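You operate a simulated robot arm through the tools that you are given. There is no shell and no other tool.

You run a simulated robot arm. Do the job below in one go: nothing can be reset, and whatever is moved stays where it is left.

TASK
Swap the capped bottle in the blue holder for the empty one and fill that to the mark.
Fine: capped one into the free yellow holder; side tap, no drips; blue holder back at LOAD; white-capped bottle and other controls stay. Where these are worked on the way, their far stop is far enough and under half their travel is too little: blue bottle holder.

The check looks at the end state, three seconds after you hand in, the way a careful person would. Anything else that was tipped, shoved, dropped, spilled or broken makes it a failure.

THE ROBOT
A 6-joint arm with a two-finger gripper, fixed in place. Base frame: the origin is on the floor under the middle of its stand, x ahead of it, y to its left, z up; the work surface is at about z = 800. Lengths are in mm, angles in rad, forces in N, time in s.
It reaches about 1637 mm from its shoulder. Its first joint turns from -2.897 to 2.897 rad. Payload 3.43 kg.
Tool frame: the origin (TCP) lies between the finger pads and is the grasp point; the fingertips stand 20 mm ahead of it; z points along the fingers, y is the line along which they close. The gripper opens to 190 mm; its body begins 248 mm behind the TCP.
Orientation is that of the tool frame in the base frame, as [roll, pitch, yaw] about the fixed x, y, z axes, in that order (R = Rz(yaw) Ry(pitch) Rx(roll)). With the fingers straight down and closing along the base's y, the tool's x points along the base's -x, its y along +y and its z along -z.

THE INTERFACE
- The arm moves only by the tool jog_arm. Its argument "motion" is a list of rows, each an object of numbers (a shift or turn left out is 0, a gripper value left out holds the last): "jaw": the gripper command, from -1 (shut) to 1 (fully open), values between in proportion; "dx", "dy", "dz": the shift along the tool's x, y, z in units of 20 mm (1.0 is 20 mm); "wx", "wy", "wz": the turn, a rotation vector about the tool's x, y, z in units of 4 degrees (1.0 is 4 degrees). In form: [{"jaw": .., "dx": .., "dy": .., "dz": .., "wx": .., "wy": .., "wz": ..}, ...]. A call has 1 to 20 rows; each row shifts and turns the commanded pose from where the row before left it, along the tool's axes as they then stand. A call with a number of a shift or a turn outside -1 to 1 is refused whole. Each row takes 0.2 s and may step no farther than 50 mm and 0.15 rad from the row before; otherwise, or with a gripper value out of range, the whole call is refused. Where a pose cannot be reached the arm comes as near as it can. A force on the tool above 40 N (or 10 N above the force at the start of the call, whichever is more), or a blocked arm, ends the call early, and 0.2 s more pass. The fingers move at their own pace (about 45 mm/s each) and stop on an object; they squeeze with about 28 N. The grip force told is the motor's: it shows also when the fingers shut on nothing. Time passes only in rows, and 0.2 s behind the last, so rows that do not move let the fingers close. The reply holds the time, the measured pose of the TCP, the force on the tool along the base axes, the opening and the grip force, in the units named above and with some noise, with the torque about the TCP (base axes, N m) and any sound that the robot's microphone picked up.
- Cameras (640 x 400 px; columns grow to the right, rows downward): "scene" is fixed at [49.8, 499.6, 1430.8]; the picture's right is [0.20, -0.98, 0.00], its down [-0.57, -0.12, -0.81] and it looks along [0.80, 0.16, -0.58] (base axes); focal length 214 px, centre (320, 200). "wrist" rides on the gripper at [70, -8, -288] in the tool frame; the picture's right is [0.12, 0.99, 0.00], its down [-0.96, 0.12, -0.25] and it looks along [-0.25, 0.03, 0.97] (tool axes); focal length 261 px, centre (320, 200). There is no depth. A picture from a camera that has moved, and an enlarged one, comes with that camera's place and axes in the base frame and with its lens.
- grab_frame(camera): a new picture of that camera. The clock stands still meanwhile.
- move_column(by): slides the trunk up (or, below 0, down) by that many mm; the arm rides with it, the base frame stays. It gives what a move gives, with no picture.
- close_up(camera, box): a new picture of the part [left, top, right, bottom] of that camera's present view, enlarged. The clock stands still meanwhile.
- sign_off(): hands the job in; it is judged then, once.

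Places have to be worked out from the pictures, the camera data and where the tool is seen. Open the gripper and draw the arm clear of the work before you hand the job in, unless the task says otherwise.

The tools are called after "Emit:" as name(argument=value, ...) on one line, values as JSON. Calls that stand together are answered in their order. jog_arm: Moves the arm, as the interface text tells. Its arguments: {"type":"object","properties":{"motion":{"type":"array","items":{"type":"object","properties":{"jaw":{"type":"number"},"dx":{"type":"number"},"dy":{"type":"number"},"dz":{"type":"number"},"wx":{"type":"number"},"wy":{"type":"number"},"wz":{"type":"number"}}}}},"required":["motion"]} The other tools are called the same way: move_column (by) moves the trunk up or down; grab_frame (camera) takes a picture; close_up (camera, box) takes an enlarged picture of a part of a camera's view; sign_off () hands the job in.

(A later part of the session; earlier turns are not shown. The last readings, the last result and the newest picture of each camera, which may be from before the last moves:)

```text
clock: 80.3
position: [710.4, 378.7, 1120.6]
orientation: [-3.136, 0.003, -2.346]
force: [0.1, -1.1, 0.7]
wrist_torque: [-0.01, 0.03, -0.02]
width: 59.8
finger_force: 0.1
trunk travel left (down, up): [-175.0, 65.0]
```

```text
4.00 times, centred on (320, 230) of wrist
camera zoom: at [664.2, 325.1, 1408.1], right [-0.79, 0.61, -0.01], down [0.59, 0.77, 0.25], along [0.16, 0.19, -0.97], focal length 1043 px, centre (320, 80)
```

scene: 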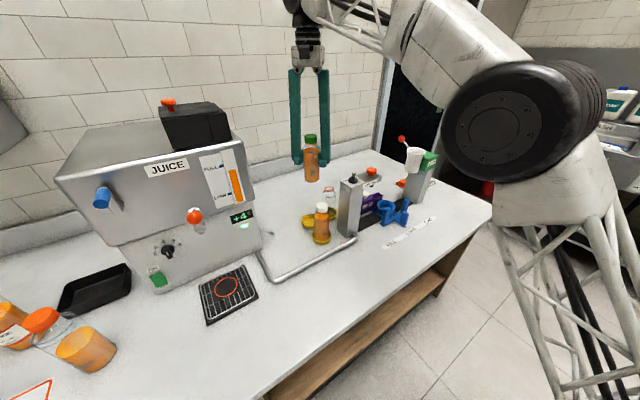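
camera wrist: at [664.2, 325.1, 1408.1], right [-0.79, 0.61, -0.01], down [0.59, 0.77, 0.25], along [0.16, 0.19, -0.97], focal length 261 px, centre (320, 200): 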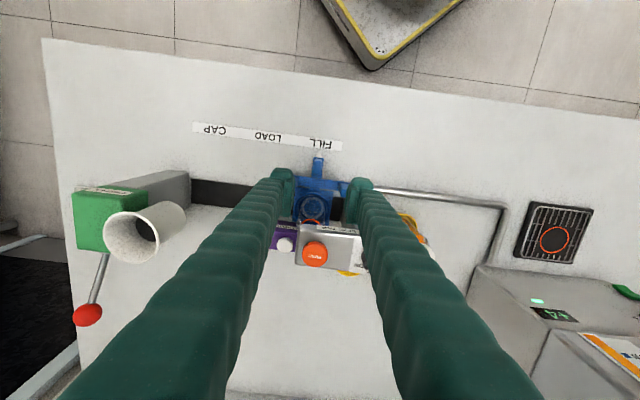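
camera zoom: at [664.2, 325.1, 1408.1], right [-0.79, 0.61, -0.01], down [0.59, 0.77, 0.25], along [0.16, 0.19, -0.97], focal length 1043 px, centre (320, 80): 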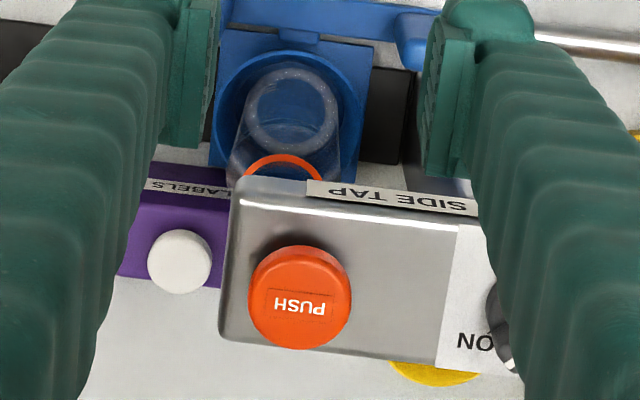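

Reference bottles have their level between the two lines (just under the upper). The PUSH button centre computes to ≈(774.5, 452.5); I close the fingers and move over it at z≈1120.

Emit:
jog_arm(motion=[{"jaw": -1}, {"dx": 0}, {"dx": -0.96, "dy": 0.06}, {"dx": -0.96, "dy": 0.06}, {"dx": -0.96, "dy": 0.06}, {"dx": -0.96, "dy": 0.06}, {"dx": -0.96, "dy": 0.06}, {"dx": 0}])

Emit:
close_up(camera="wrist", box=[240, 130, 400, 240])

Emit:
close_up(camera="scene", box=[320, 120, 420, 220])

```text
clock: 82.1
position: [772.9, 452.5, 1121.1]
orientation: [-3.137, 0.0, -2.347]
force: [0.0, -0.1, -0.5]
wrist_torque: [0.01, 0.0, 0.02]
width: 0.0
finger_force: 28.0
trunk travel left (down, up): [-175.0, 65.0]
```

```text
3.64 times, centred on (320, 185) of wrist
camera zoom: at [727.7, 398.8, 1408.1], right [-0.79, 0.61, -0.01], down [0.59, 0.77, 0.25], along [0.16, 0.19, -0.97], focal length 948 px, centre (320, 254)
```

zoom: 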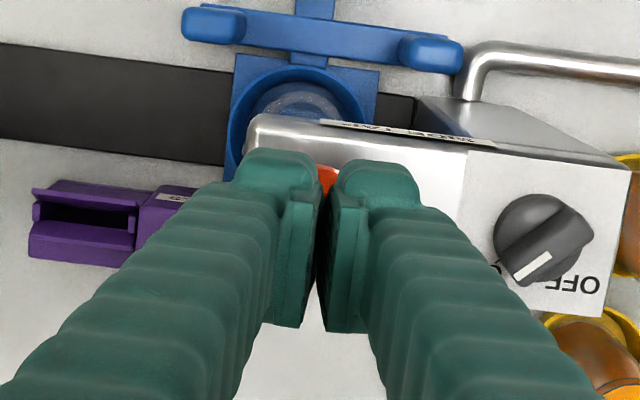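

```text
4.00 times, centred on (370, 170) of scene
camera zoom: at [49.8, 499.6, 1430.8], right [0.2, -0.98, 0.0], down [-0.57, -0.12, -0.81], along [0.8, 0.16, -0.58], focal length 858 px, centre (120, 320)
```

zoom: 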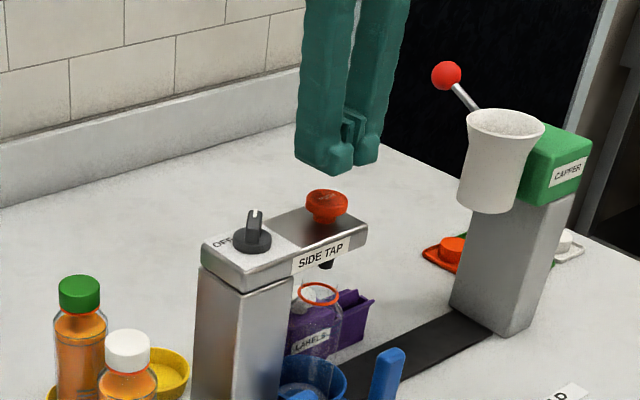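

Pointer is confirmed toward ON. I lower the closed tips toward the button: 28 mm first, then millimetre steps.

Emit:
jog_arm(motion=[{"dx": -0.05, "dz": 0.7}, {"dz": 0.7}, {"dx": 0}])

Emit:
close_up(camera="scene", box=[345, 140, 405, 200])

```text
clock: 82.9
position: [772.9, 451.6, 1092.0]
orientation: [-3.135, 0.002, -2.348]
force: [1.1, 0.2, -0.5]
wrist_torque: [0.03, 0.01, -0.01]
width: 0.0
finger_force: 28.4
trunk travel left (down, up): [-175.0, 65.0]
```

```text
6.67 times, centred on (375, 170) of scene
camera zoom: at [49.8, 499.6, 1430.8], right [0.2, -0.98, 0.0], down [-0.57, -0.12, -0.81], along [0.8, 0.16, -0.58], focal length 1430 px, centre (-47, 400)
```

zoom: 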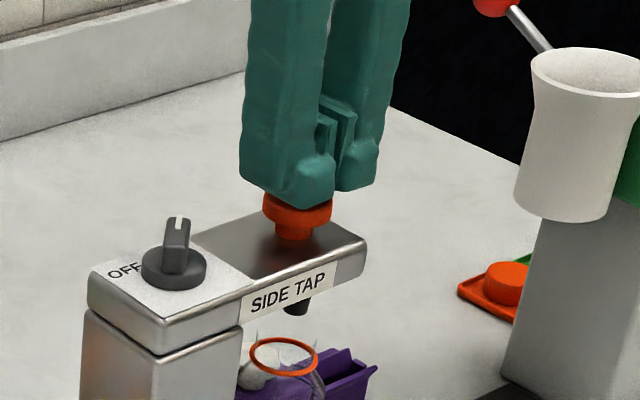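

Tips are just above the button. I step down by 1–2 mm, one small call at a time.

Emit:
jog_arm(motion=[{"dz": 0.1}, {"dz": 0.1}, {"dx": 0}])

Emit:
jog_arm(motion=[{"dz": 0.05}])

Emit:
jog_arm(motion=[{"dz": 0.05}])

```text
clock: 83.7
position: [772.5, 451.2, 1086.8]
orientation: [-3.136, 0.003, -2.348]
force: [-0.4, -0.1, 0.2]
wrist_torque: [0.01, 0.04, 0.03]
width: 0.0
finger_force: 27.9
trunk travel left (down, up): [-175.0, 65.0]
```

```text
clock: 84.1
position: [772.0, 452.9, 1088.1]
orientation: [-3.138, 0.002, -2.349]
force: [-0.3, 0.0, -0.2]
wrist_torque: [-0.05, -0.04, 0.04]
width: 0.4
finger_force: 28.0
trunk travel left (down, up): [-175.0, 65.0]
```

```text
clock: 84.5
position: [772.5, 451.1, 1085.3]
orientation: [-3.135, 0.001, -2.347]
force: [0.2, 0.4, 0.4]
wrist_torque: [0.01, 0.01, 0.0]
width: 0.0
finger_force: 27.7
trunk travel left (down, up): [-175.0, 65.0]
```

Emit:
jog_arm(motion=[{"dz": 0.05}])

Emit:
jog_arm(motion=[{"dz": 0.05}])

Emit:
close_up(camera="scene", box=[350, 165, 400, 215])

```text
clock: 84.9
position: [771.3, 452.4, 1084.5]
orientation: [-3.136, 0.002, -2.348]
force: [0.6, 0.2, -0.1]
wrist_torque: [-0.01, 0.02, -0.02]
width: 0.0
finger_force: 27.9
trunk travel left (down, up): [-175.0, 65.0]
```

```text
clock: 85.3
position: [771.0, 452.3, 1084.0]
orientation: [-3.137, 0.0, -2.349]
force: [-0.8, 0.4, 1.3]
wrist_torque: [-0.01, -0.05, -0.04]
width: 0.0
finger_force: 34.3
trunk travel left (down, up): [-175.0, 65.0]
```

```text
8.00 times, centred on (375, 190) of scene
camera zoom: at [49.8, 499.6, 1430.8], right [0.2, -0.98, 0.0], down [-0.57, -0.12, -0.81], along [0.8, 0.16, -0.58], focal length 1716 px, centre (-120, 280)
```

zoom: 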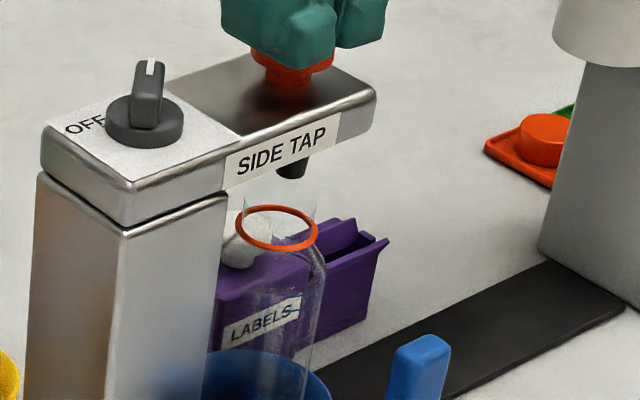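

Contact has begun (Fz≈1.3 N, finger load up). I press on by 1 mm steps and watch for flow.

Emit:
jog_arm(motion=[{"dz": 0.05}])

Emit:
jog_arm(motion=[{"dz": 0.05}])

Emit:
close_up(camera="scene", box=[350, 165, 400, 215])

```text
clock: 85.7
position: [771.8, 452.8, 1082.3]
orientation: [-3.137, 0.002, -2.347]
force: [-0.4, 0.3, 0.9]
wrist_torque: [0.01, -0.05, 0.02]
width: 5.9
finger_force: 34.6
trunk travel left (down, up): [-175.0, 65.0]
```

```text
clock: 86.1
position: [771.0, 453.4, 1081.3]
orientation: [-3.138, 0.001, -2.346]
force: [-0.5, 0.5, 2.3]
wrist_torque: [0.0, 0.0, 0.02]
width: 6.0
finger_force: 33.9
trunk travel left (down, up): [-175.0, 65.0]
```

```text
8.00 times, centred on (375, 190) of scene
camera zoom: at [49.8, 499.6, 1430.8], right [0.2, -0.98, 0.0], down [-0.57, -0.12, -0.81], along [0.8, 0.16, -0.58], focal length 1716 px, centre (-120, 280)
```

zoom: 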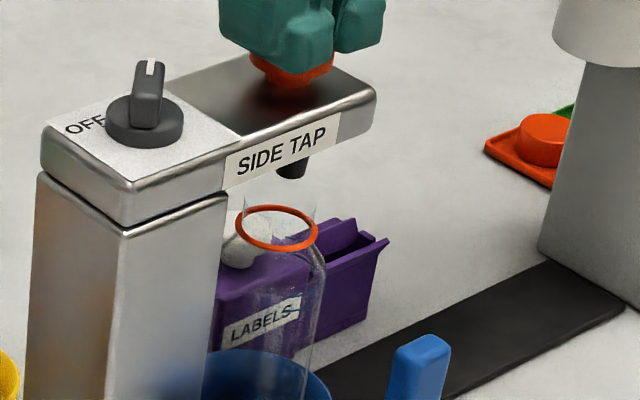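

The tips have been spread to 6 mm by the button, so it may wedge between them. One more millimetre to see whether it presses or spreads.

Emit:
jog_arm(motion=[{"dz": 0.05}])

Emit:
close_up(camera="scene", box=[355, 150, 395, 190])

Emit:
close_up(camera="wrist", box=[270, 150, 370, 230])

```text
clock: 86.5
position: [770.1, 452.1, 1081.2]
orientation: [-3.137, 0.0, -2.348]
force: [0.7, -0.3, 2.0]
wrist_torque: [-0.02, -0.02, -0.01]
width: 5.8
finger_force: 34.5
trunk travel left (down, up): [-175.0, 65.0]
```

```text
10.00 times, centred on (375, 170) of scene
camera zoom: at [49.8, 499.6, 1430.8], right [0.2, -0.98, 0.0], down [-0.57, -0.12, -0.81], along [0.8, 0.16, -0.58], focal length 2145 px, centre (-230, 500)
```

zoom: 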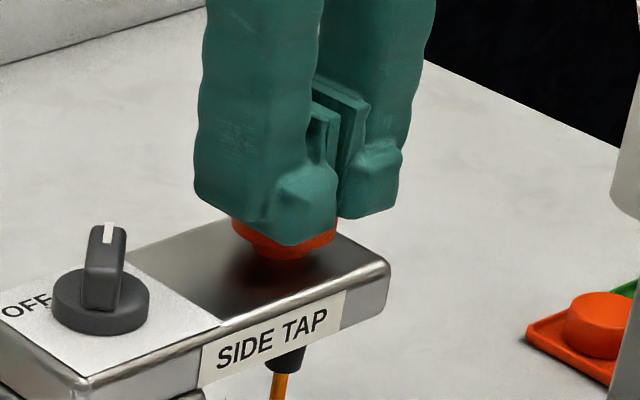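

```text
5.00 times, centred on (320, 190) of wrist
camera zoom: at [726.2, 398.1, 1368.5], right [-0.79, 0.61, -0.01], down [0.59, 0.77, 0.25], along [0.16, 0.19, -0.97], focal length 1303 px, centre (320, 250)
```

zoom: 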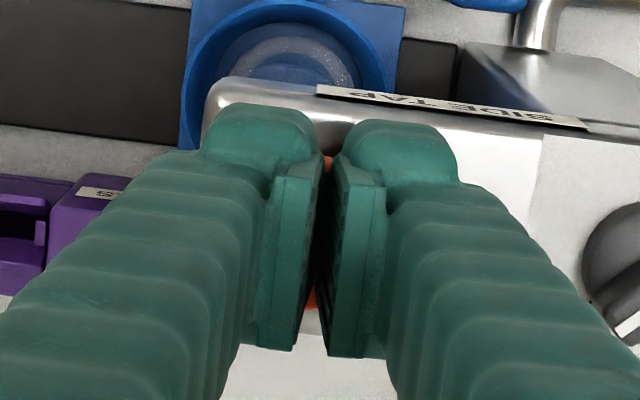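

Juice is flowing from the spout now. I check the bottle under it.

Emit:
close_up(camera="scene", box=[350, 180, 390, 225])

```text
8.89 times, centred on (370, 202) of scene
camera zoom: at [49.8, 499.6, 1430.8], right [0.2, -0.98, 0.0], down [-0.57, -0.12, -0.81], along [0.8, 0.16, -0.58], focal length 1906 px, centre (-124, 178)
```

zoom: 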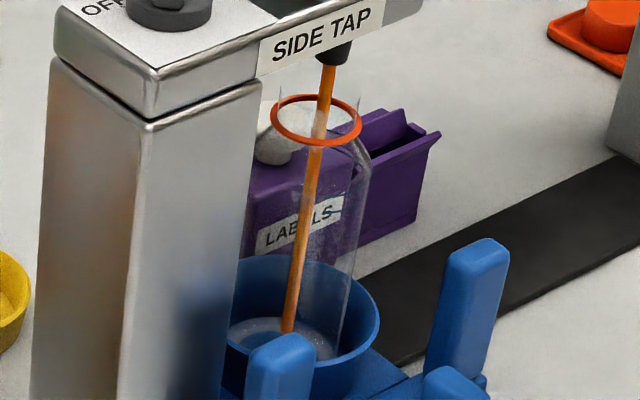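

The stream enters the mouth cleanly. I hold still for about a second and read the level.

Emit:
jog_arm(motion=[{"dx": 0}, {"dx": 0}, {"dx": 0}, {"dx": 0}])

Emit:
close_up(camera="scene", box=[350, 180, 390, 225])

```text
clock: 87.5
position: [770.5, 451.8, 1079.7]
orientation: [-3.137, 0.001, -2.348]
force: [1.4, 0.0, 2.4]
wrist_torque: [-0.02, -0.02, -0.02]
width: 5.9
finger_force: 33.8
trunk travel left (down, up): [-175.0, 65.0]
```

```text
8.89 times, centred on (370, 202) of scene
camera zoom: at [49.8, 499.6, 1430.8], right [0.2, -0.98, 0.0], down [-0.57, -0.12, -0.81], along [0.8, 0.16, -0.58], focal length 1906 px, centre (-124, 178)
```

zoom: 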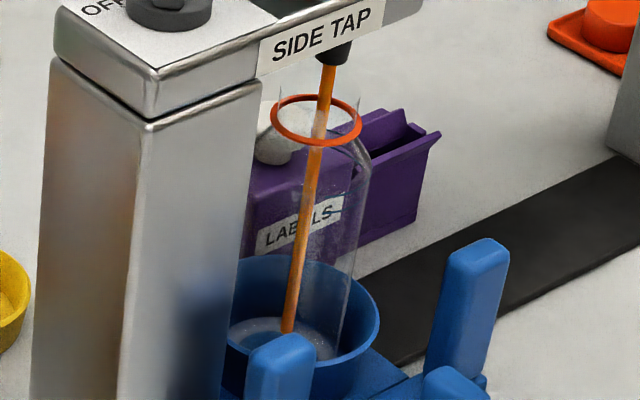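

The stream runs but the level isn't visible yet behind the ring. I hold another 1.6 s.

Emit:
jog_arm(motion=[{"dx": 0}, {"dx": 0}, {"dx": 0}, {"dx": 0}, {"dx": 0}, {"dx": 0}, {"dx": 0}])

Emit:
close_up(camera="scene", box=[350, 180, 390, 225])

```text
clock: 89.1
position: [769.8, 452.4, 1081.0]
orientation: [-3.137, 0.0, -2.347]
force: [0.1, -0.9, 2.0]
wrist_torque: [0.0, -0.02, -0.01]
width: 5.8
finger_force: 34.4
trunk travel left (down, up): [-175.0, 65.0]
```

```text
8.89 times, centred on (370, 202) of scene
camera zoom: at [49.8, 499.6, 1430.8], right [0.2, -0.98, 0.0], down [-0.57, -0.12, -0.81], along [0.8, 0.16, -0.58], focal length 1906 px, centre (-124, 178)
```

zoom: 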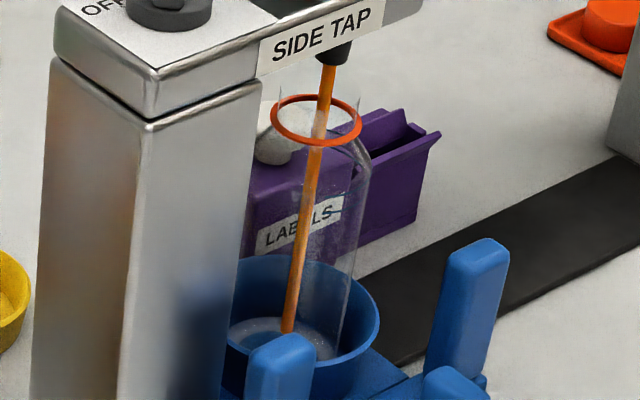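

I zoom on the bottle's bottom to see whether any liquid collects.

Emit:
close_up(camera="scene", box=[362, 205, 382, 225])

Emit:
grab_frame(camera="wrist")

Emit:
close_up(camera="wrist", box=[275, 120, 355, 190])

```text
16.00 times, centred on (372, 215) of scene
camera zoom: at [49.8, 499.6, 1430.8], right [0.2, -0.98, 0.0], down [-0.57, -0.12, -0.81], along [0.8, 0.16, -0.58], focal length 3432 px, centre (-512, -40)
```

zoom: 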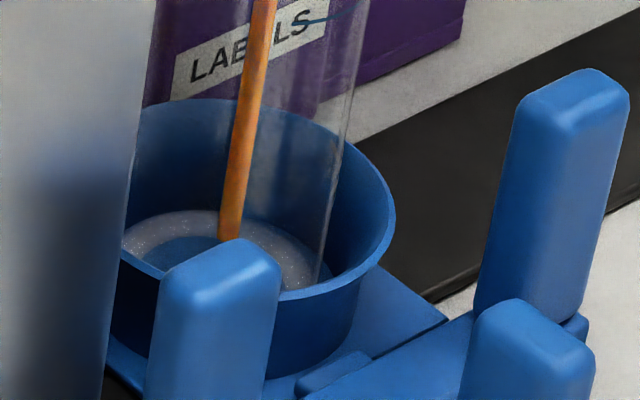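

```text
taken
camera wrist: at [726.1, 398.1, 1368.5], right [-0.79, 0.61, -0.01], down [0.59, 0.77, 0.25], along [0.16, 0.19, -0.97], focal length 261 px, centre (320, 200)
```

wrist: 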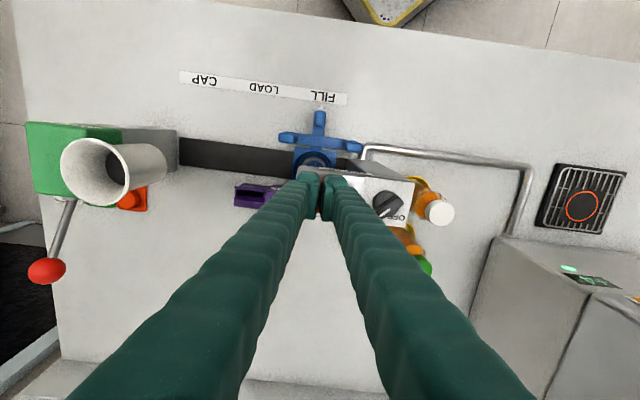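

```text
5.71 times, centred on (315, 155) of wrist
camera zoom: at [726.1, 398.1, 1368.5], right [-0.79, 0.61, -0.01], down [0.59, 0.77, 0.25], along [0.16, 0.19, -0.97], focal length 1489 px, centre (349, 457)
```

zoom: 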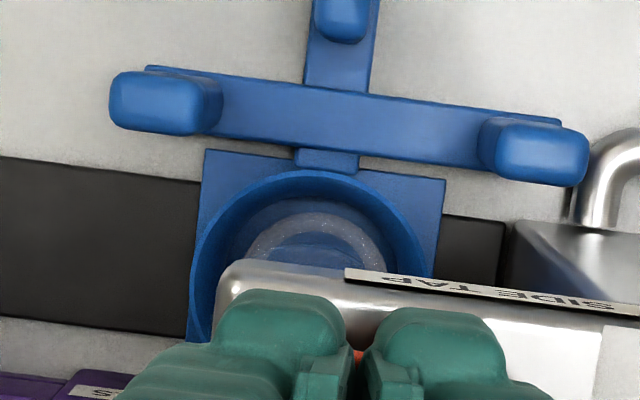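

After ~3 s of stream no level shows. To be safe I release the button and see whether the flow stops and what has collected.

Emit:
jog_arm(motion=[{"dz": -0.4}, {"dx": 0}])

Emit:
close_up(camera="scene", box=[350, 180, 390, 225])

Emit:
close_up(camera="scene", box=[362, 205, 382, 225])

```text
clock: 89.7
position: [771.2, 452.5, 1087.7]
orientation: [-3.134, 0.001, -2.349]
force: [-0.3, 0.6, 0.1]
wrist_torque: [0.02, -0.02, 0.01]
width: 0.1
finger_force: 34.5
trunk travel left (down, up): [-175.0, 65.0]
```

```text
8.89 times, centred on (370, 202) of scene
camera zoom: at [49.8, 499.6, 1430.8], right [0.2, -0.98, 0.0], down [-0.57, -0.12, -0.81], along [0.8, 0.16, -0.58], focal length 1906 px, centre (-124, 178)
```

zoom: 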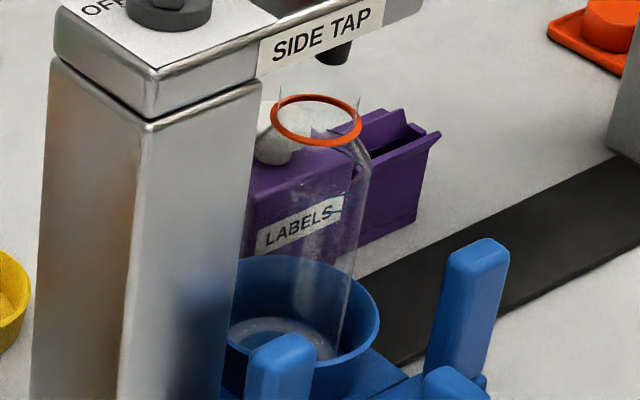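

```text
16.00 times, centred on (372, 215) of scene
camera zoom: at [49.8, 499.6, 1430.8], right [0.2, -0.98, 0.0], down [-0.57, -0.12, -0.81], along [0.8, 0.16, -0.58], focal length 3432 px, centre (-512, -40)
```

zoom: 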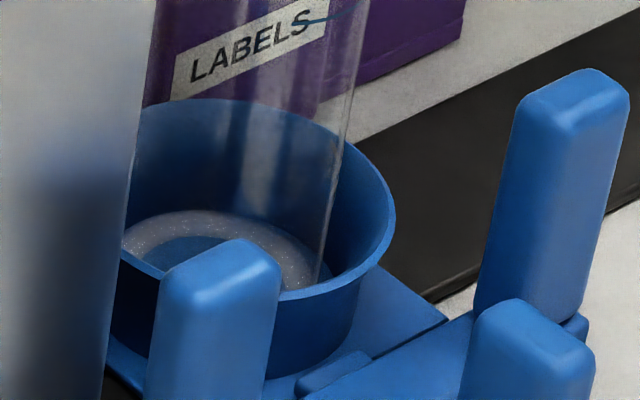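

The flow stops on release (momentary button), but nothing is visible in the bottle. I look for any puddle or offset around the holder before pressing again.

Emit:
close_up(camera="scene", box=[320, 160, 440, 250])

Emit:
close_up(camera="wrist", box=[220, 60, 420, 220])

Emit:
close_up(camera="scene", box=[358, 190, 384, 216])

```text
4.44 times, centred on (380, 205) of scene
camera zoom: at [49.8, 499.6, 1430.8], right [0.2, -0.98, 0.0], down [-0.57, -0.12, -0.81], along [0.8, 0.16, -0.58], focal length 953 px, centre (53, 178)
```

zoom: 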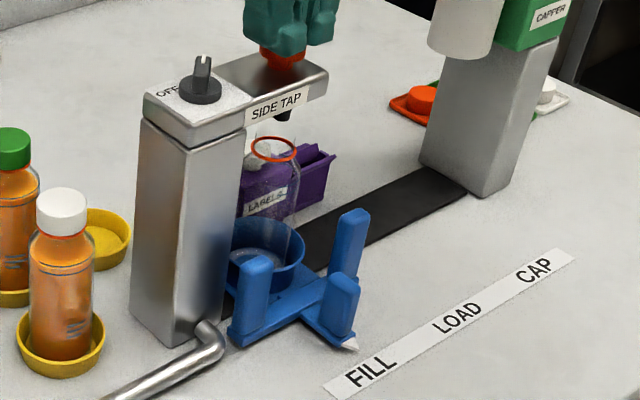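

```text
2.50 times, centred on (320, 140) of wrist
camera zoom: at [725.8, 398.0, 1375.0], right [-0.79, 0.61, -0.01], down [0.59, 0.77, 0.25], along [0.16, 0.19, -0.97], focal length 652 px, centre (320, 350)
```

zoom: 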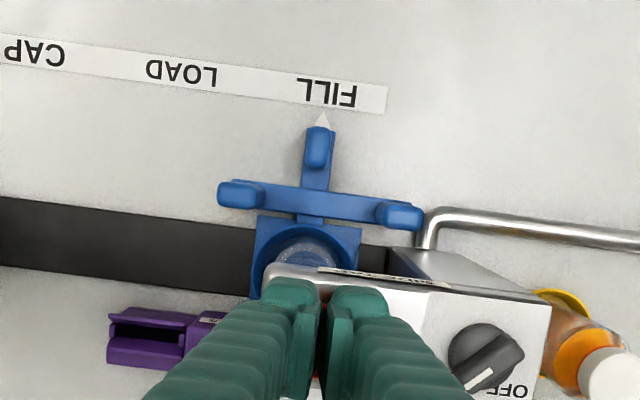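

```text
15.38 times, centred on (371, 203) of scene
camera zoom: at [49.8, 499.6, 1430.8], right [0.2, -0.98, 0.0], down [-0.57, -0.12, -0.81], along [0.8, 0.16, -0.58], focal length 3300 px, centre (-465, 154)
```

zoom: 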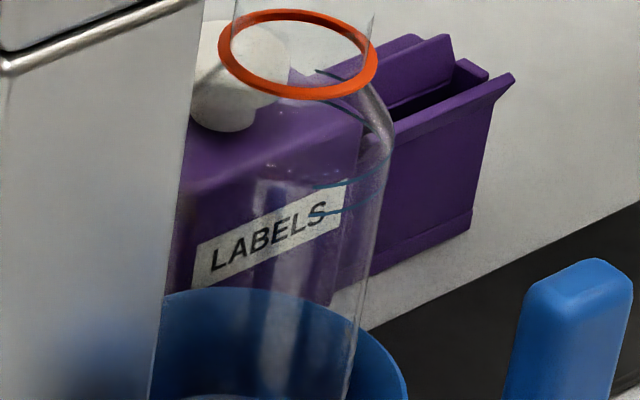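

No puddle anywhere, and the bottle still looks dry, so the rate may just be low. I press again to the same depth and check at short intervals.

Emit:
jog_arm(motion=[{"dz": 0.4}, {"dx": 0}, {"dx": 0}, {"dx": 0}])

Emit:
close_up(camera="scene", box=[350, 180, 390, 225])

Emit:
jog_arm(motion=[{"dx": 0}, {"dx": 0}, {"dx": 0}, {"dx": 0}, {"dx": 0}])

Emit:
close_up(camera="scene", box=[350, 180, 390, 225])

```text
clock: 90.7
position: [770.6, 451.8, 1079.7]
orientation: [-3.135, 0.002, -2.347]
force: [-1.0, 0.7, 2.5]
wrist_torque: [0.0, 0.03, 0.02]
width: 6.2
finger_force: 34.2
trunk travel left (down, up): [-175.0, 65.0]
```

```text
8.89 times, centred on (370, 202) of scene
camera zoom: at [49.8, 499.6, 1430.8], right [0.2, -0.98, 0.0], down [-0.57, -0.12, -0.81], along [0.8, 0.16, -0.58], focal length 1906 px, centre (-124, 178)
```

zoom: 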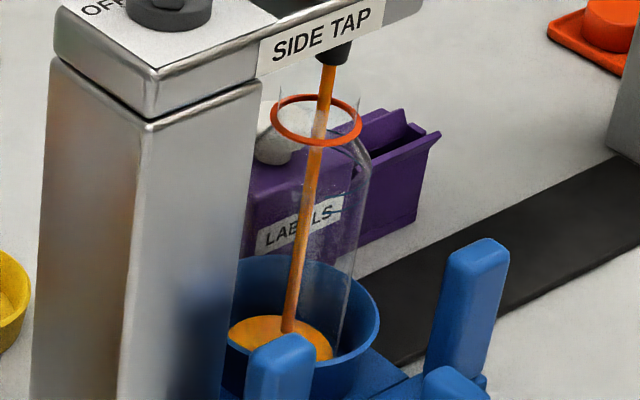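

```text
clock: 91.9
position: [772.6, 451.4, 1079.2]
orientation: [-3.135, 0.002, -2.348]
force: [-0.9, 0.7, 2.1]
wrist_torque: [0.03, -0.01, 0.0]
width: 5.9
finger_force: 34.1
trunk travel left (down, up): [-175.0, 65.0]
```

```text
8.89 times, centred on (370, 202) of scene
camera zoom: at [49.8, 499.6, 1430.8], right [0.2, -0.98, 0.0], down [-0.57, -0.12, -0.81], along [0.8, 0.16, -0.58], focal length 1906 px, centre (-124, 178)
```

zoom: 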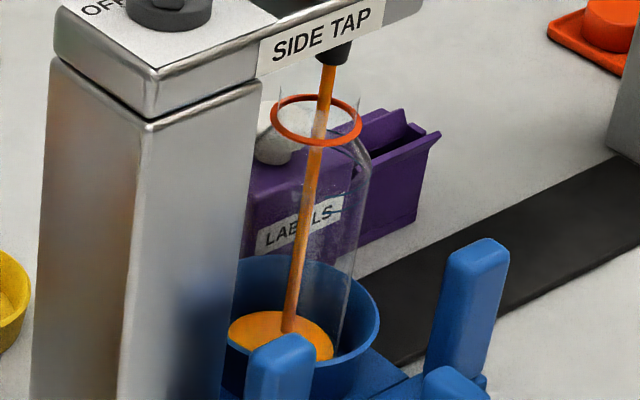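

Liquid now shows at the bottom, so the rate is slow. I keep holding and measure the rise.

Emit:
jog_arm(motion=[{"dx": 0}, {"dx": 0}, {"dx": 0}, {"dx": 0}, {"dx": 0}, {"dx": 0}, {"dx": 0}, {"dx": 0}, {"dx": 0}, {"dx": 0}, {"dx": 0}, {"dx": 0}, {"dx": 0}, {"dx": 0}])

Emit:
close_up(camera="scene", box=[350, 180, 390, 225])

```text
clock: 94.9
position: [770.8, 452.9, 1079.6]
orientation: [-3.136, 0.0, -2.347]
force: [-0.8, 0.9, 2.8]
wrist_torque: [0.02, -0.02, 0.0]
width: 5.9
finger_force: 34.7
trunk travel left (down, up): [-175.0, 65.0]
```

```text
8.89 times, centred on (370, 202) of scene
camera zoom: at [49.8, 499.6, 1430.8], right [0.2, -0.98, 0.0], down [-0.57, -0.12, -0.81], along [0.8, 0.16, -0.58], focal length 1906 px, centre (-124, 178)
```

zoom: 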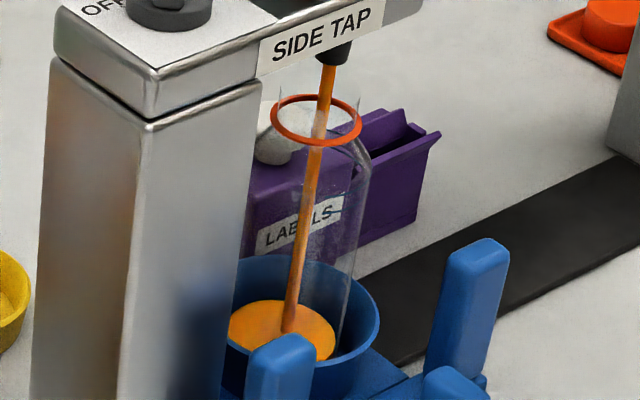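

The level rises roughly 2 mm/s, so about 35–40 s more are needed. I keep holding in 4 s calls and re-measure after a few.

Emit:
jog_arm(motion=[{"dx": 0}, {"dx": 0}, {"dx": 0}, {"dx": 0}, {"dx": 0}, {"dx": 0}, {"dx": 0}, {"dx": 0}, {"dx": 0}, {"dx": 0}, {"dx": 0}, {"dx": 0}, {"dx": 0}, {"dx": 0}, {"dx": 0}, {"dx": 0}, {"dx": 0}, {"dx": 0}, {"dx": 0}])

Emit:
close_up(camera="scene", box=[350, 180, 390, 225])

Emit:
jog_arm(motion=[{"dx": 0}, {"dx": 0}, {"dx": 0}, {"dx": 0}, {"dx": 0}, {"dx": 0}, {"dx": 0}, {"dx": 0}, {"dx": 0}, {"dx": 0}, {"dx": 0}, {"dx": 0}, {"dx": 0}, {"dx": 0}, {"dx": 0}, {"dx": 0}, {"dx": 0}, {"dx": 0}, {"dx": 0}])

Emit:
close_up(camera="scene", box=[350, 180, 390, 225])

```text
clock: 98.9
position: [771.0, 452.6, 1079.5]
orientation: [-3.136, 0.001, -2.348]
force: [-0.3, 0.1, 3.3]
wrist_torque: [-0.02, -0.02, 0.01]
width: 5.9
finger_force: 34.5
trunk travel left (down, up): [-175.0, 65.0]
```

```text
8.89 times, centred on (370, 202) of scene
camera zoom: at [49.8, 499.6, 1430.8], right [0.2, -0.98, 0.0], down [-0.57, -0.12, -0.81], along [0.8, 0.16, -0.58], focal length 1906 px, centre (-124, 178)
```

zoom: 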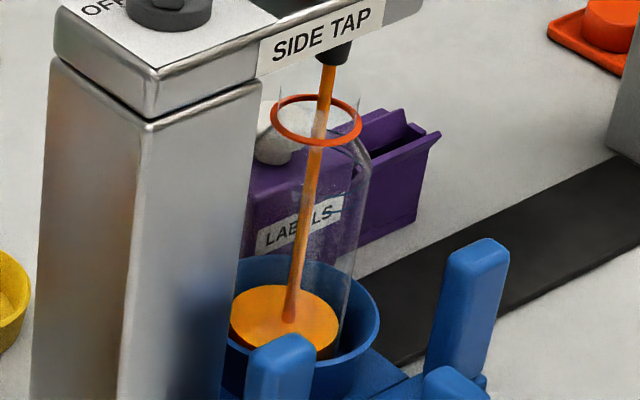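

```text
clock: 102.9
position: [769.3, 452.9, 1080.3]
orientation: [-3.137, 0.002, -2.346]
force: [0.4, 1.2, 3.6]
wrist_torque: [0.02, -0.02, -0.03]
width: 6.1
finger_force: 34.7
trunk travel left (down, up): [-175.0, 65.0]
```

```text
8.89 times, centred on (370, 202) of scene
camera zoom: at [49.8, 499.6, 1430.8], right [0.2, -0.98, 0.0], down [-0.57, -0.12, -0.81], along [0.8, 0.16, -0.58], focal length 1906 px, centre (-124, 178)
```

zoom: 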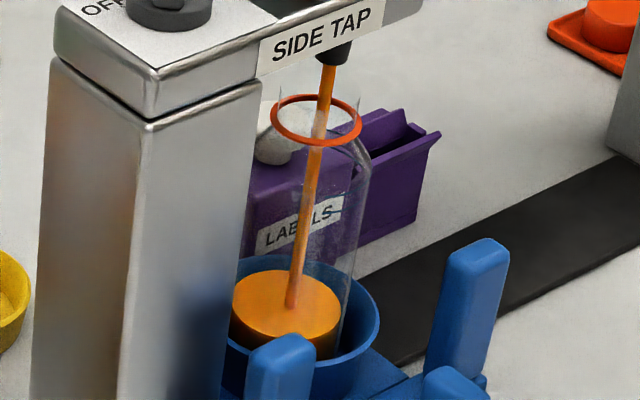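

Rise is about 3.6 px/s in this view; the lines are ~115 px above, so ~30 s more. I hold another 16 s before the next measurement.

Emit:
jog_arm(motion=[{"dx": 0}, {"dx": 0}, {"dx": 0}, {"dx": 0}, {"dx": 0}, {"dx": 0}, {"dx": 0}, {"dx": 0}, {"dx": 0}, {"dx": 0}, {"dx": 0}, {"dx": 0}, {"dx": 0}, {"dx": 0}, {"dx": 0}, {"dx": 0}, {"dx": 0}, {"dx": 0}, {"dx": 0}])

Emit:
jog_arm(motion=[{"dx": 0}, {"dx": 0}, {"dx": 0}, {"dx": 0}, {"dx": 0}, {"dx": 0}, {"dx": 0}, {"dx": 0}, {"dx": 0}, {"dx": 0}, {"dx": 0}, {"dx": 0}, {"dx": 0}, {"dx": 0}, {"dx": 0}, {"dx": 0}, {"dx": 0}, {"dx": 0}, {"dx": 0}])

Emit:
close_up(camera="scene", box=[350, 180, 390, 225])

Emit:
jog_arm(motion=[{"dx": 0}, {"dx": 0}, {"dx": 0}, {"dx": 0}, {"dx": 0}, {"dx": 0}, {"dx": 0}, {"dx": 0}, {"dx": 0}, {"dx": 0}, {"dx": 0}, {"dx": 0}, {"dx": 0}, {"dx": 0}, {"dx": 0}, {"dx": 0}, {"dx": 0}, {"dx": 0}, {"dx": 0}])

Emit:
close_up(camera="scene", box=[350, 180, 390, 225])

```text
clock: 106.9
position: [771.5, 451.6, 1078.1]
orientation: [-3.136, 0.001, -2.348]
force: [0.2, 0.2, 3.1]
wrist_torque: [0.01, -0.03, -0.03]
width: 6.2
finger_force: 34.1
trunk travel left (down, up): [-175.0, 65.0]
```

```text
clock: 110.9
position: [769.7, 452.9, 1079.8]
orientation: [-3.135, 0.002, -2.347]
force: [0.2, 0.2, 3.4]
wrist_torque: [0.02, -0.01, 0.0]
width: 6.1
finger_force: 34.6
trunk travel left (down, up): [-175.0, 65.0]
```

```text
8.89 times, centred on (370, 202) of scene
camera zoom: at [49.8, 499.6, 1430.8], right [0.2, -0.98, 0.0], down [-0.57, -0.12, -0.81], along [0.8, 0.16, -0.58], focal length 1906 px, centre (-124, 178)
```

zoom: 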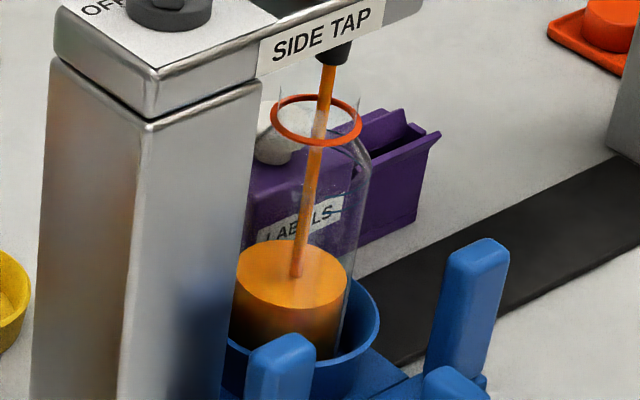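

```text
clock: 114.9
position: [770.5, 451.7, 1079.5]
orientation: [-3.136, 0.003, -2.349]
force: [0.1, 0.4, 1.9]
wrist_torque: [0.0, 0.02, -0.02]
width: 6.2
finger_force: 34.2
trunk travel left (down, up): [-175.0, 65.0]
```

```text
8.89 times, centred on (370, 202) of scene
camera zoom: at [49.8, 499.6, 1430.8], right [0.2, -0.98, 0.0], down [-0.57, -0.12, -0.81], along [0.8, 0.16, -0.58], focal length 1906 px, centre (-124, 178)
```

zoom: 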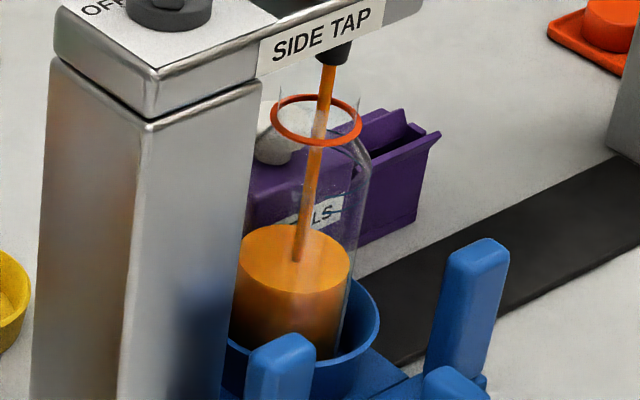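

Now I look closely at the lines and the current level.

Emit:
close_up(camera="scene", box=[358, 190, 384, 216])

```text
15.38 times, centred on (371, 203) of scene
camera zoom: at [49.8, 499.6, 1430.8], right [0.2, -0.98, 0.0], down [-0.57, -0.12, -0.81], along [0.8, 0.16, -0.58], focal length 3300 px, centre (-465, 154)
```

zoom: 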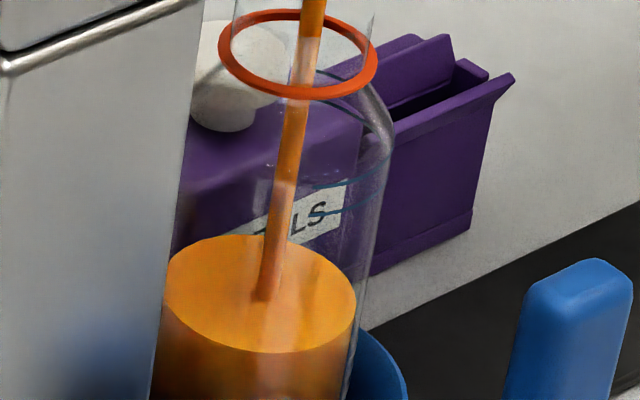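

Lines' ellipse centres compute to ≈130 and 157 in this view, the liquid's to ≈293; at ~6.6 px/s about 22 s remain. I hold 16 s more, then measure finely.

Emit:
jog_arm(motion=[{"dx": 0}, {"dx": 0}, {"dx": 0}, {"dx": 0}, {"dx": 0}, {"dx": 0}, {"dx": 0}, {"dx": 0}, {"dx": 0}, {"dx": 0}, {"dx": 0}, {"dx": 0}, {"dx": 0}, {"dx": 0}, {"dx": 0}, {"dx": 0}, {"dx": 0}, {"dx": 0}, {"dx": 0}])

Emit:
jog_arm(motion=[{"dx": 0}, {"dx": 0}, {"dx": 0}, {"dx": 0}, {"dx": 0}, {"dx": 0}, {"dx": 0}, {"dx": 0}, {"dx": 0}, {"dx": 0}, {"dx": 0}, {"dx": 0}, {"dx": 0}, {"dx": 0}, {"dx": 0}, {"dx": 0}, {"dx": 0}, {"dx": 0}, {"dx": 0}])

Emit:
jog_arm(motion=[{"dx": 0}, {"dx": 0}, {"dx": 0}, {"dx": 0}, {"dx": 0}, {"dx": 0}, {"dx": 0}, {"dx": 0}, {"dx": 0}, {"dx": 0}, {"dx": 0}, {"dx": 0}, {"dx": 0}, {"dx": 0}, {"dx": 0}, {"dx": 0}, {"dx": 0}, {"dx": 0}, {"dx": 0}])

Emit:
close_up(camera="scene", box=[358, 190, 384, 216])

```text
clock: 118.9
position: [770.0, 451.2, 1078.9]
orientation: [-3.136, 0.002, -2.348]
force: [-0.7, 0.0, 3.1]
wrist_torque: [0.01, -0.01, -0.05]
width: 5.6
finger_force: 34.2
trunk travel left (down, up): [-175.0, 65.0]
```

```text
clock: 122.9
position: [770.5, 451.2, 1079.2]
orientation: [-3.135, 0.003, -2.348]
force: [1.3, 0.7, 3.8]
wrist_torque: [0.0, -0.05, 0.03]
width: 5.9
finger_force: 34.1
trunk travel left (down, up): [-175.0, 65.0]
```

```text
clock: 126.9
position: [771.4, 451.2, 1079.3]
orientation: [-3.136, 0.003, -2.348]
force: [0.1, 0.0, 3.5]
wrist_torque: [0.02, -0.02, 0.01]
width: 6.1
finger_force: 34.7
trunk travel left (down, up): [-175.0, 65.0]
```

```text
15.38 times, centred on (371, 203) of scene
camera zoom: at [49.8, 499.6, 1430.8], right [0.2, -0.98, 0.0], down [-0.57, -0.12, -0.81], along [0.8, 0.16, -0.58], focal length 3300 px, centre (-465, 154)
```

zoom: 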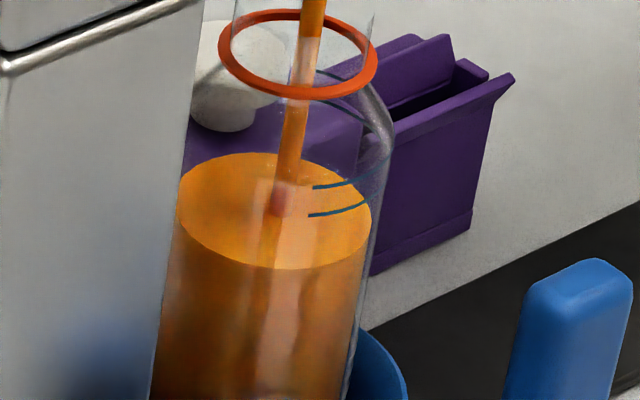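

Liquid ellipse centre is now ≈211 (rate 6.9 px/s); target ≈143. I hold 6 s and measure again.

Emit:
jog_arm(motion=[{"dx": 0}, {"dx": 0}, {"dx": 0}, {"dx": 0}, {"dx": 0}, {"dx": 0}, {"dx": 0}, {"dx": 0}, {"dx": 0}, {"dx": 0}, {"dx": 0}, {"dx": 0}, {"dx": 0}, {"dx": 0}, {"dx": 0}, {"dx": 0}, {"dx": 0}, {"dx": 0}, {"dx": 0}])

Emit:
jog_arm(motion=[{"dx": 0}, {"dx": 0}, {"dx": 0}, {"dx": 0}, {"dx": 0}, {"dx": 0}, {"dx": 0}, {"dx": 0}, {"dx": 0}])

Emit:
close_up(camera="scene", box=[358, 190, 384, 216])

```text
clock: 130.9
position: [769.9, 450.8, 1078.8]
orientation: [-3.138, 0.003, -2.347]
force: [0.3, 0.3, 2.7]
wrist_torque: [-0.02, 0.0, 0.01]
width: 6.1
finger_force: 34.8
trunk travel left (down, up): [-175.0, 65.0]
```

```text
clock: 132.9
position: [769.7, 451.8, 1080.6]
orientation: [-3.136, 0.001, -2.347]
force: [0.2, -0.4, 2.3]
wrist_torque: [0.0, -0.03, -0.05]
width: 5.8
finger_force: 34.3
trunk travel left (down, up): [-175.0, 65.0]
```

```text
15.38 times, centred on (371, 203) of scene
camera zoom: at [49.8, 499.6, 1430.8], right [0.2, -0.98, 0.0], down [-0.57, -0.12, -0.81], along [0.8, 0.16, -0.58], focal length 3300 px, centre (-465, 154)
```

zoom: 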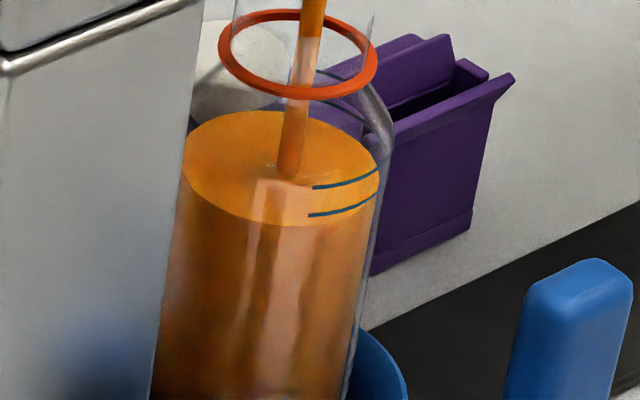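

Level is ~2 mm under the lower line. I hold 2.4 s more, then measure before releasing.

Emit:
jog_arm(motion=[{"dx": 0}, {"dx": 0}, {"dx": 0}, {"dx": 0}, {"dx": 0}, {"dx": 0}, {"dx": 0}, {"dx": 0}, {"dx": 0}, {"dx": 0}, {"dx": 0}])

Emit:
close_up(camera="scene", box=[358, 190, 384, 216])

Emit:
close_up(camera="scene", box=[366, 193, 382, 209])

```text
clock: 135.3
position: [770.8, 452.2, 1080.4]
orientation: [-3.135, 0.002, -2.347]
force: [1.0, 0.0, 2.4]
wrist_torque: [0.0, -0.03, -0.02]
width: 6.1
finger_force: 34.0
trunk travel left (down, up): [-175.0, 65.0]
```

```text
15.38 times, centred on (371, 203) of scene
camera zoom: at [49.8, 499.6, 1430.8], right [0.2, -0.98, 0.0], down [-0.57, -0.12, -0.81], along [0.8, 0.16, -0.58], focal length 3300 px, centre (-465, 154)
```

zoom: 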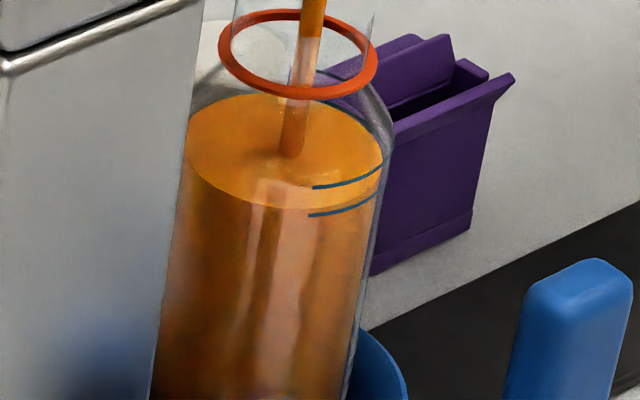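

```text
16.00 times, centred on (374, 201) of scene
camera zoom: at [49.8, 499.6, 1430.8], right [0.2, -0.98, 0.0], down [-0.57, -0.12, -0.81], along [0.8, 0.16, -0.58], focal length 3432 px, centre (-544, 184)
```

zoom: 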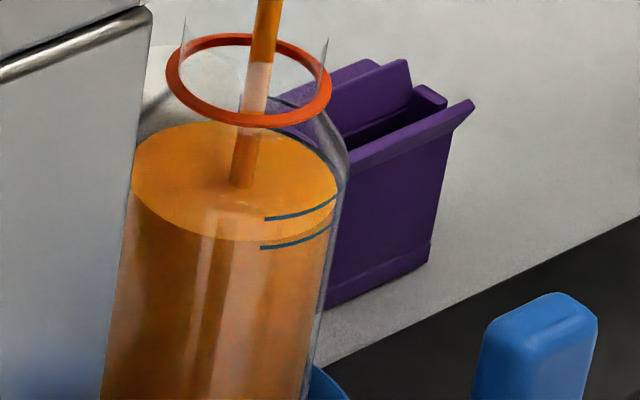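

Level is now just above the lower line (≈26 % of the band visually; reference bottles sit at ~80 %). I hold 1.4 s more and release within the same call, aiming for the middle-upper band.

Emit:
jog_arm(motion=[{"dx": 0}, {"dx": 0}, {"dx": 0}, {"dx": 0}, {"dx": 0}, {"dx": 0}, {"dx": 0}, {"dz": -0.6}, {"dz": -0.4}, {"dx": 0}])

Emit:
close_up(camera="scene", box=[358, 190, 384, 216])

Emit:
close_up(camera="scene", box=[350, 165, 390, 205])

```text
clock: 137.5
position: [769.9, 452.7, 1100.4]
orientation: [-3.137, 0.001, -2.347]
force: [-0.3, 0.5, -0.1]
wrist_torque: [-0.01, 0.04, 0.0]
width: 0.0
finger_force: 34.1
trunk travel left (down, up): [-175.0, 65.0]
```

```text
15.38 times, centred on (371, 203) of scene
camera zoom: at [49.8, 499.6, 1430.8], right [0.2, -0.98, 0.0], down [-0.57, -0.12, -0.81], along [0.8, 0.16, -0.58], focal length 3300 px, centre (-465, 154)
```

zoom: 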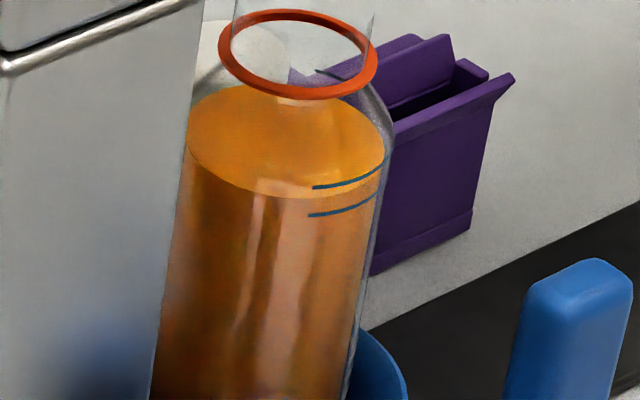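

```text
10.00 times, centred on (370, 185) of scene
camera zoom: at [49.8, 499.6, 1430.8], right [0.2, -0.98, 0.0], down [-0.57, -0.12, -0.81], along [0.8, 0.16, -0.58], focal length 2145 px, centre (-180, 350)
```

zoom: 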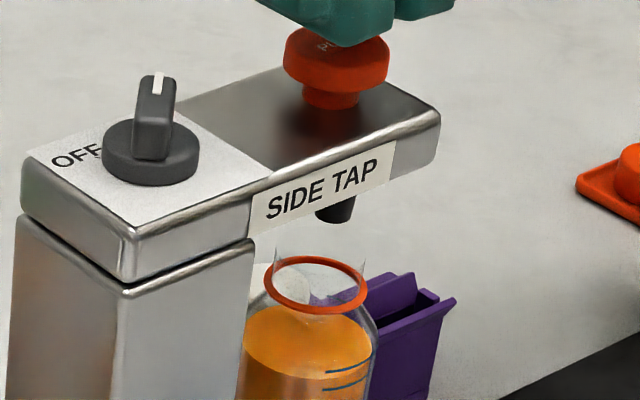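

Flow has stopped and the level sits at ~60 % of the band between the lines. I rise off the tap and then wait to see that nothing drips from the spout.

Emit:
jog_arm(motion=[{"dz": -1}, {"dz": -0.5}, {"dx": 0}, {"dx": 0}, {"dx": 0}, {"dx": 0}, {"dx": 0}, {"dx": 0}, {"dx": 0}, {"dx": 0}])

Emit:
close_up(camera="scene", box=[350, 175, 390, 215])

Emit:
close_up(camera="wrist", box=[220, 60, 420, 220])

```text
clock: 139.7
position: [769.6, 452.4, 1132.5]
orientation: [-3.137, 0.003, -2.346]
force: [-0.3, 0.6, 0.5]
wrist_torque: [0.0, 0.0, 0.0]
width: 0.0
finger_force: 34.5
trunk travel left (down, up): [-175.0, 65.0]
```

```text
10.00 times, centred on (370, 195) of scene
camera zoom: at [49.8, 499.6, 1430.8], right [0.2, -0.98, 0.0], down [-0.57, -0.12, -0.81], along [0.8, 0.16, -0.58], focal length 2145 px, centre (-180, 250)
```

zoom: 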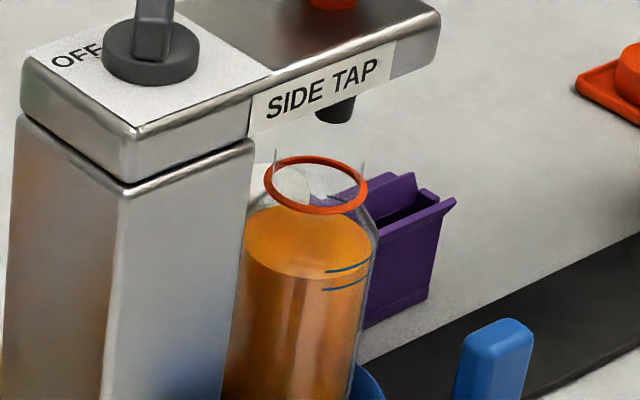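

```text
2.50 times, centred on (320, 140) of wrist
camera zoom: at [725.1, 397.2, 1420.1], right [-0.79, 0.61, -0.01], down [0.59, 0.77, 0.25], along [0.16, 0.19, -0.97], focal length 652 px, centre (320, 350)
```

zoom: 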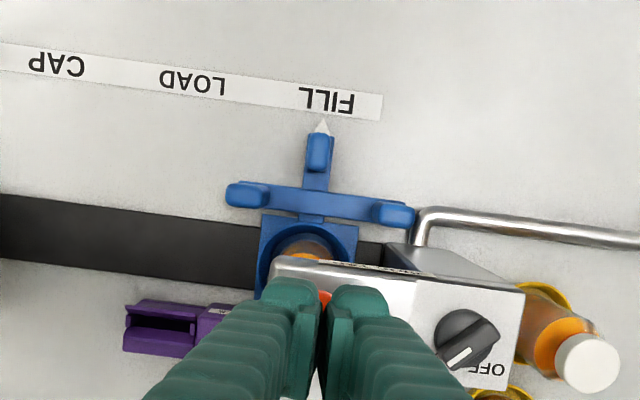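

No drip is visible. I straighten the small tool tilt, open the jaw to ~60 mm and go back over the front post at FILL (~712, 372).

Emit:
jog_arm(motion=[{"dx": 0.98, "dy": -0.13, "wz": 0.13, "wx": -0.08}, {"dx": 0.98, "dy": -0.13, "jaw": -0.37}, {"dx": 0.98, "dy": -0.13}, {"dx": 0.98, "dy": -0.13}, {"dx": 0.98, "dy": -0.1}, {"dx": 0}, {"dx": 0}])

Emit:
close_up(camera="wrist", box=[240, 120, 400, 250])

Emit:
close_up(camera="scene", box=[350, 175, 390, 215])

```text
clock: 141.3
position: [709.1, 375.1, 1132.2]
orientation: [3.141, 0.002, -2.357]
force: [0.0, 0.0, -0.1]
wrist_torque: [0.01, -0.03, 0.0]
width: 59.8
finger_force: 0.1
trunk travel left (down, up): [-175.0, 65.0]
```

```text
3.08 times, centred on (320, 185) of wrist
camera zoom: at [664.4, 320.1, 1420.2], right [-0.79, 0.62, 0.0], down [0.6, 0.76, 0.25], along [0.15, 0.2, -0.97], focal length 802 px, centre (320, 246)
```

zoom: 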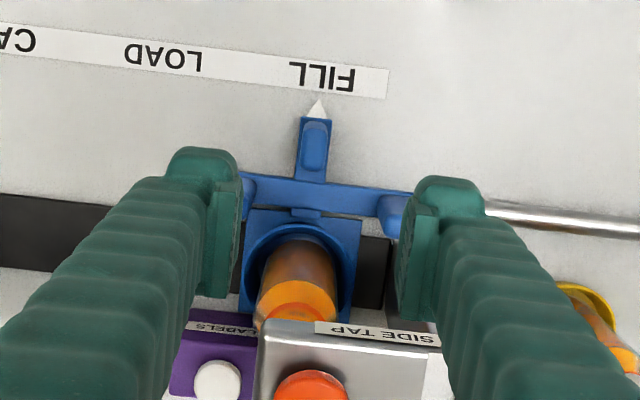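

```text
10.00 times, centred on (370, 195) of scene
camera zoom: at [49.8, 499.6, 1430.8], right [0.2, -0.98, 0.0], down [-0.57, -0.12, -0.81], along [0.8, 0.16, -0.58], focal length 2145 px, centre (-180, 250)
```

zoom: 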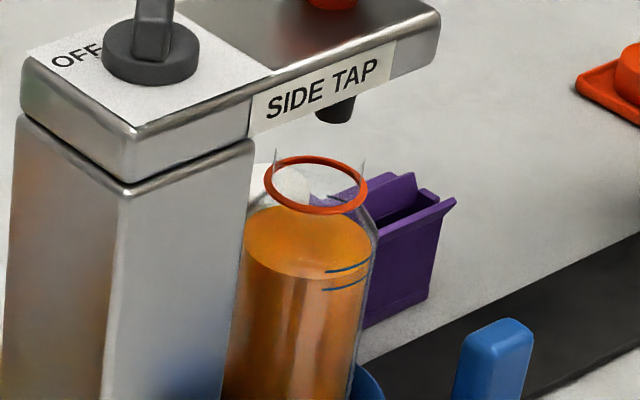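

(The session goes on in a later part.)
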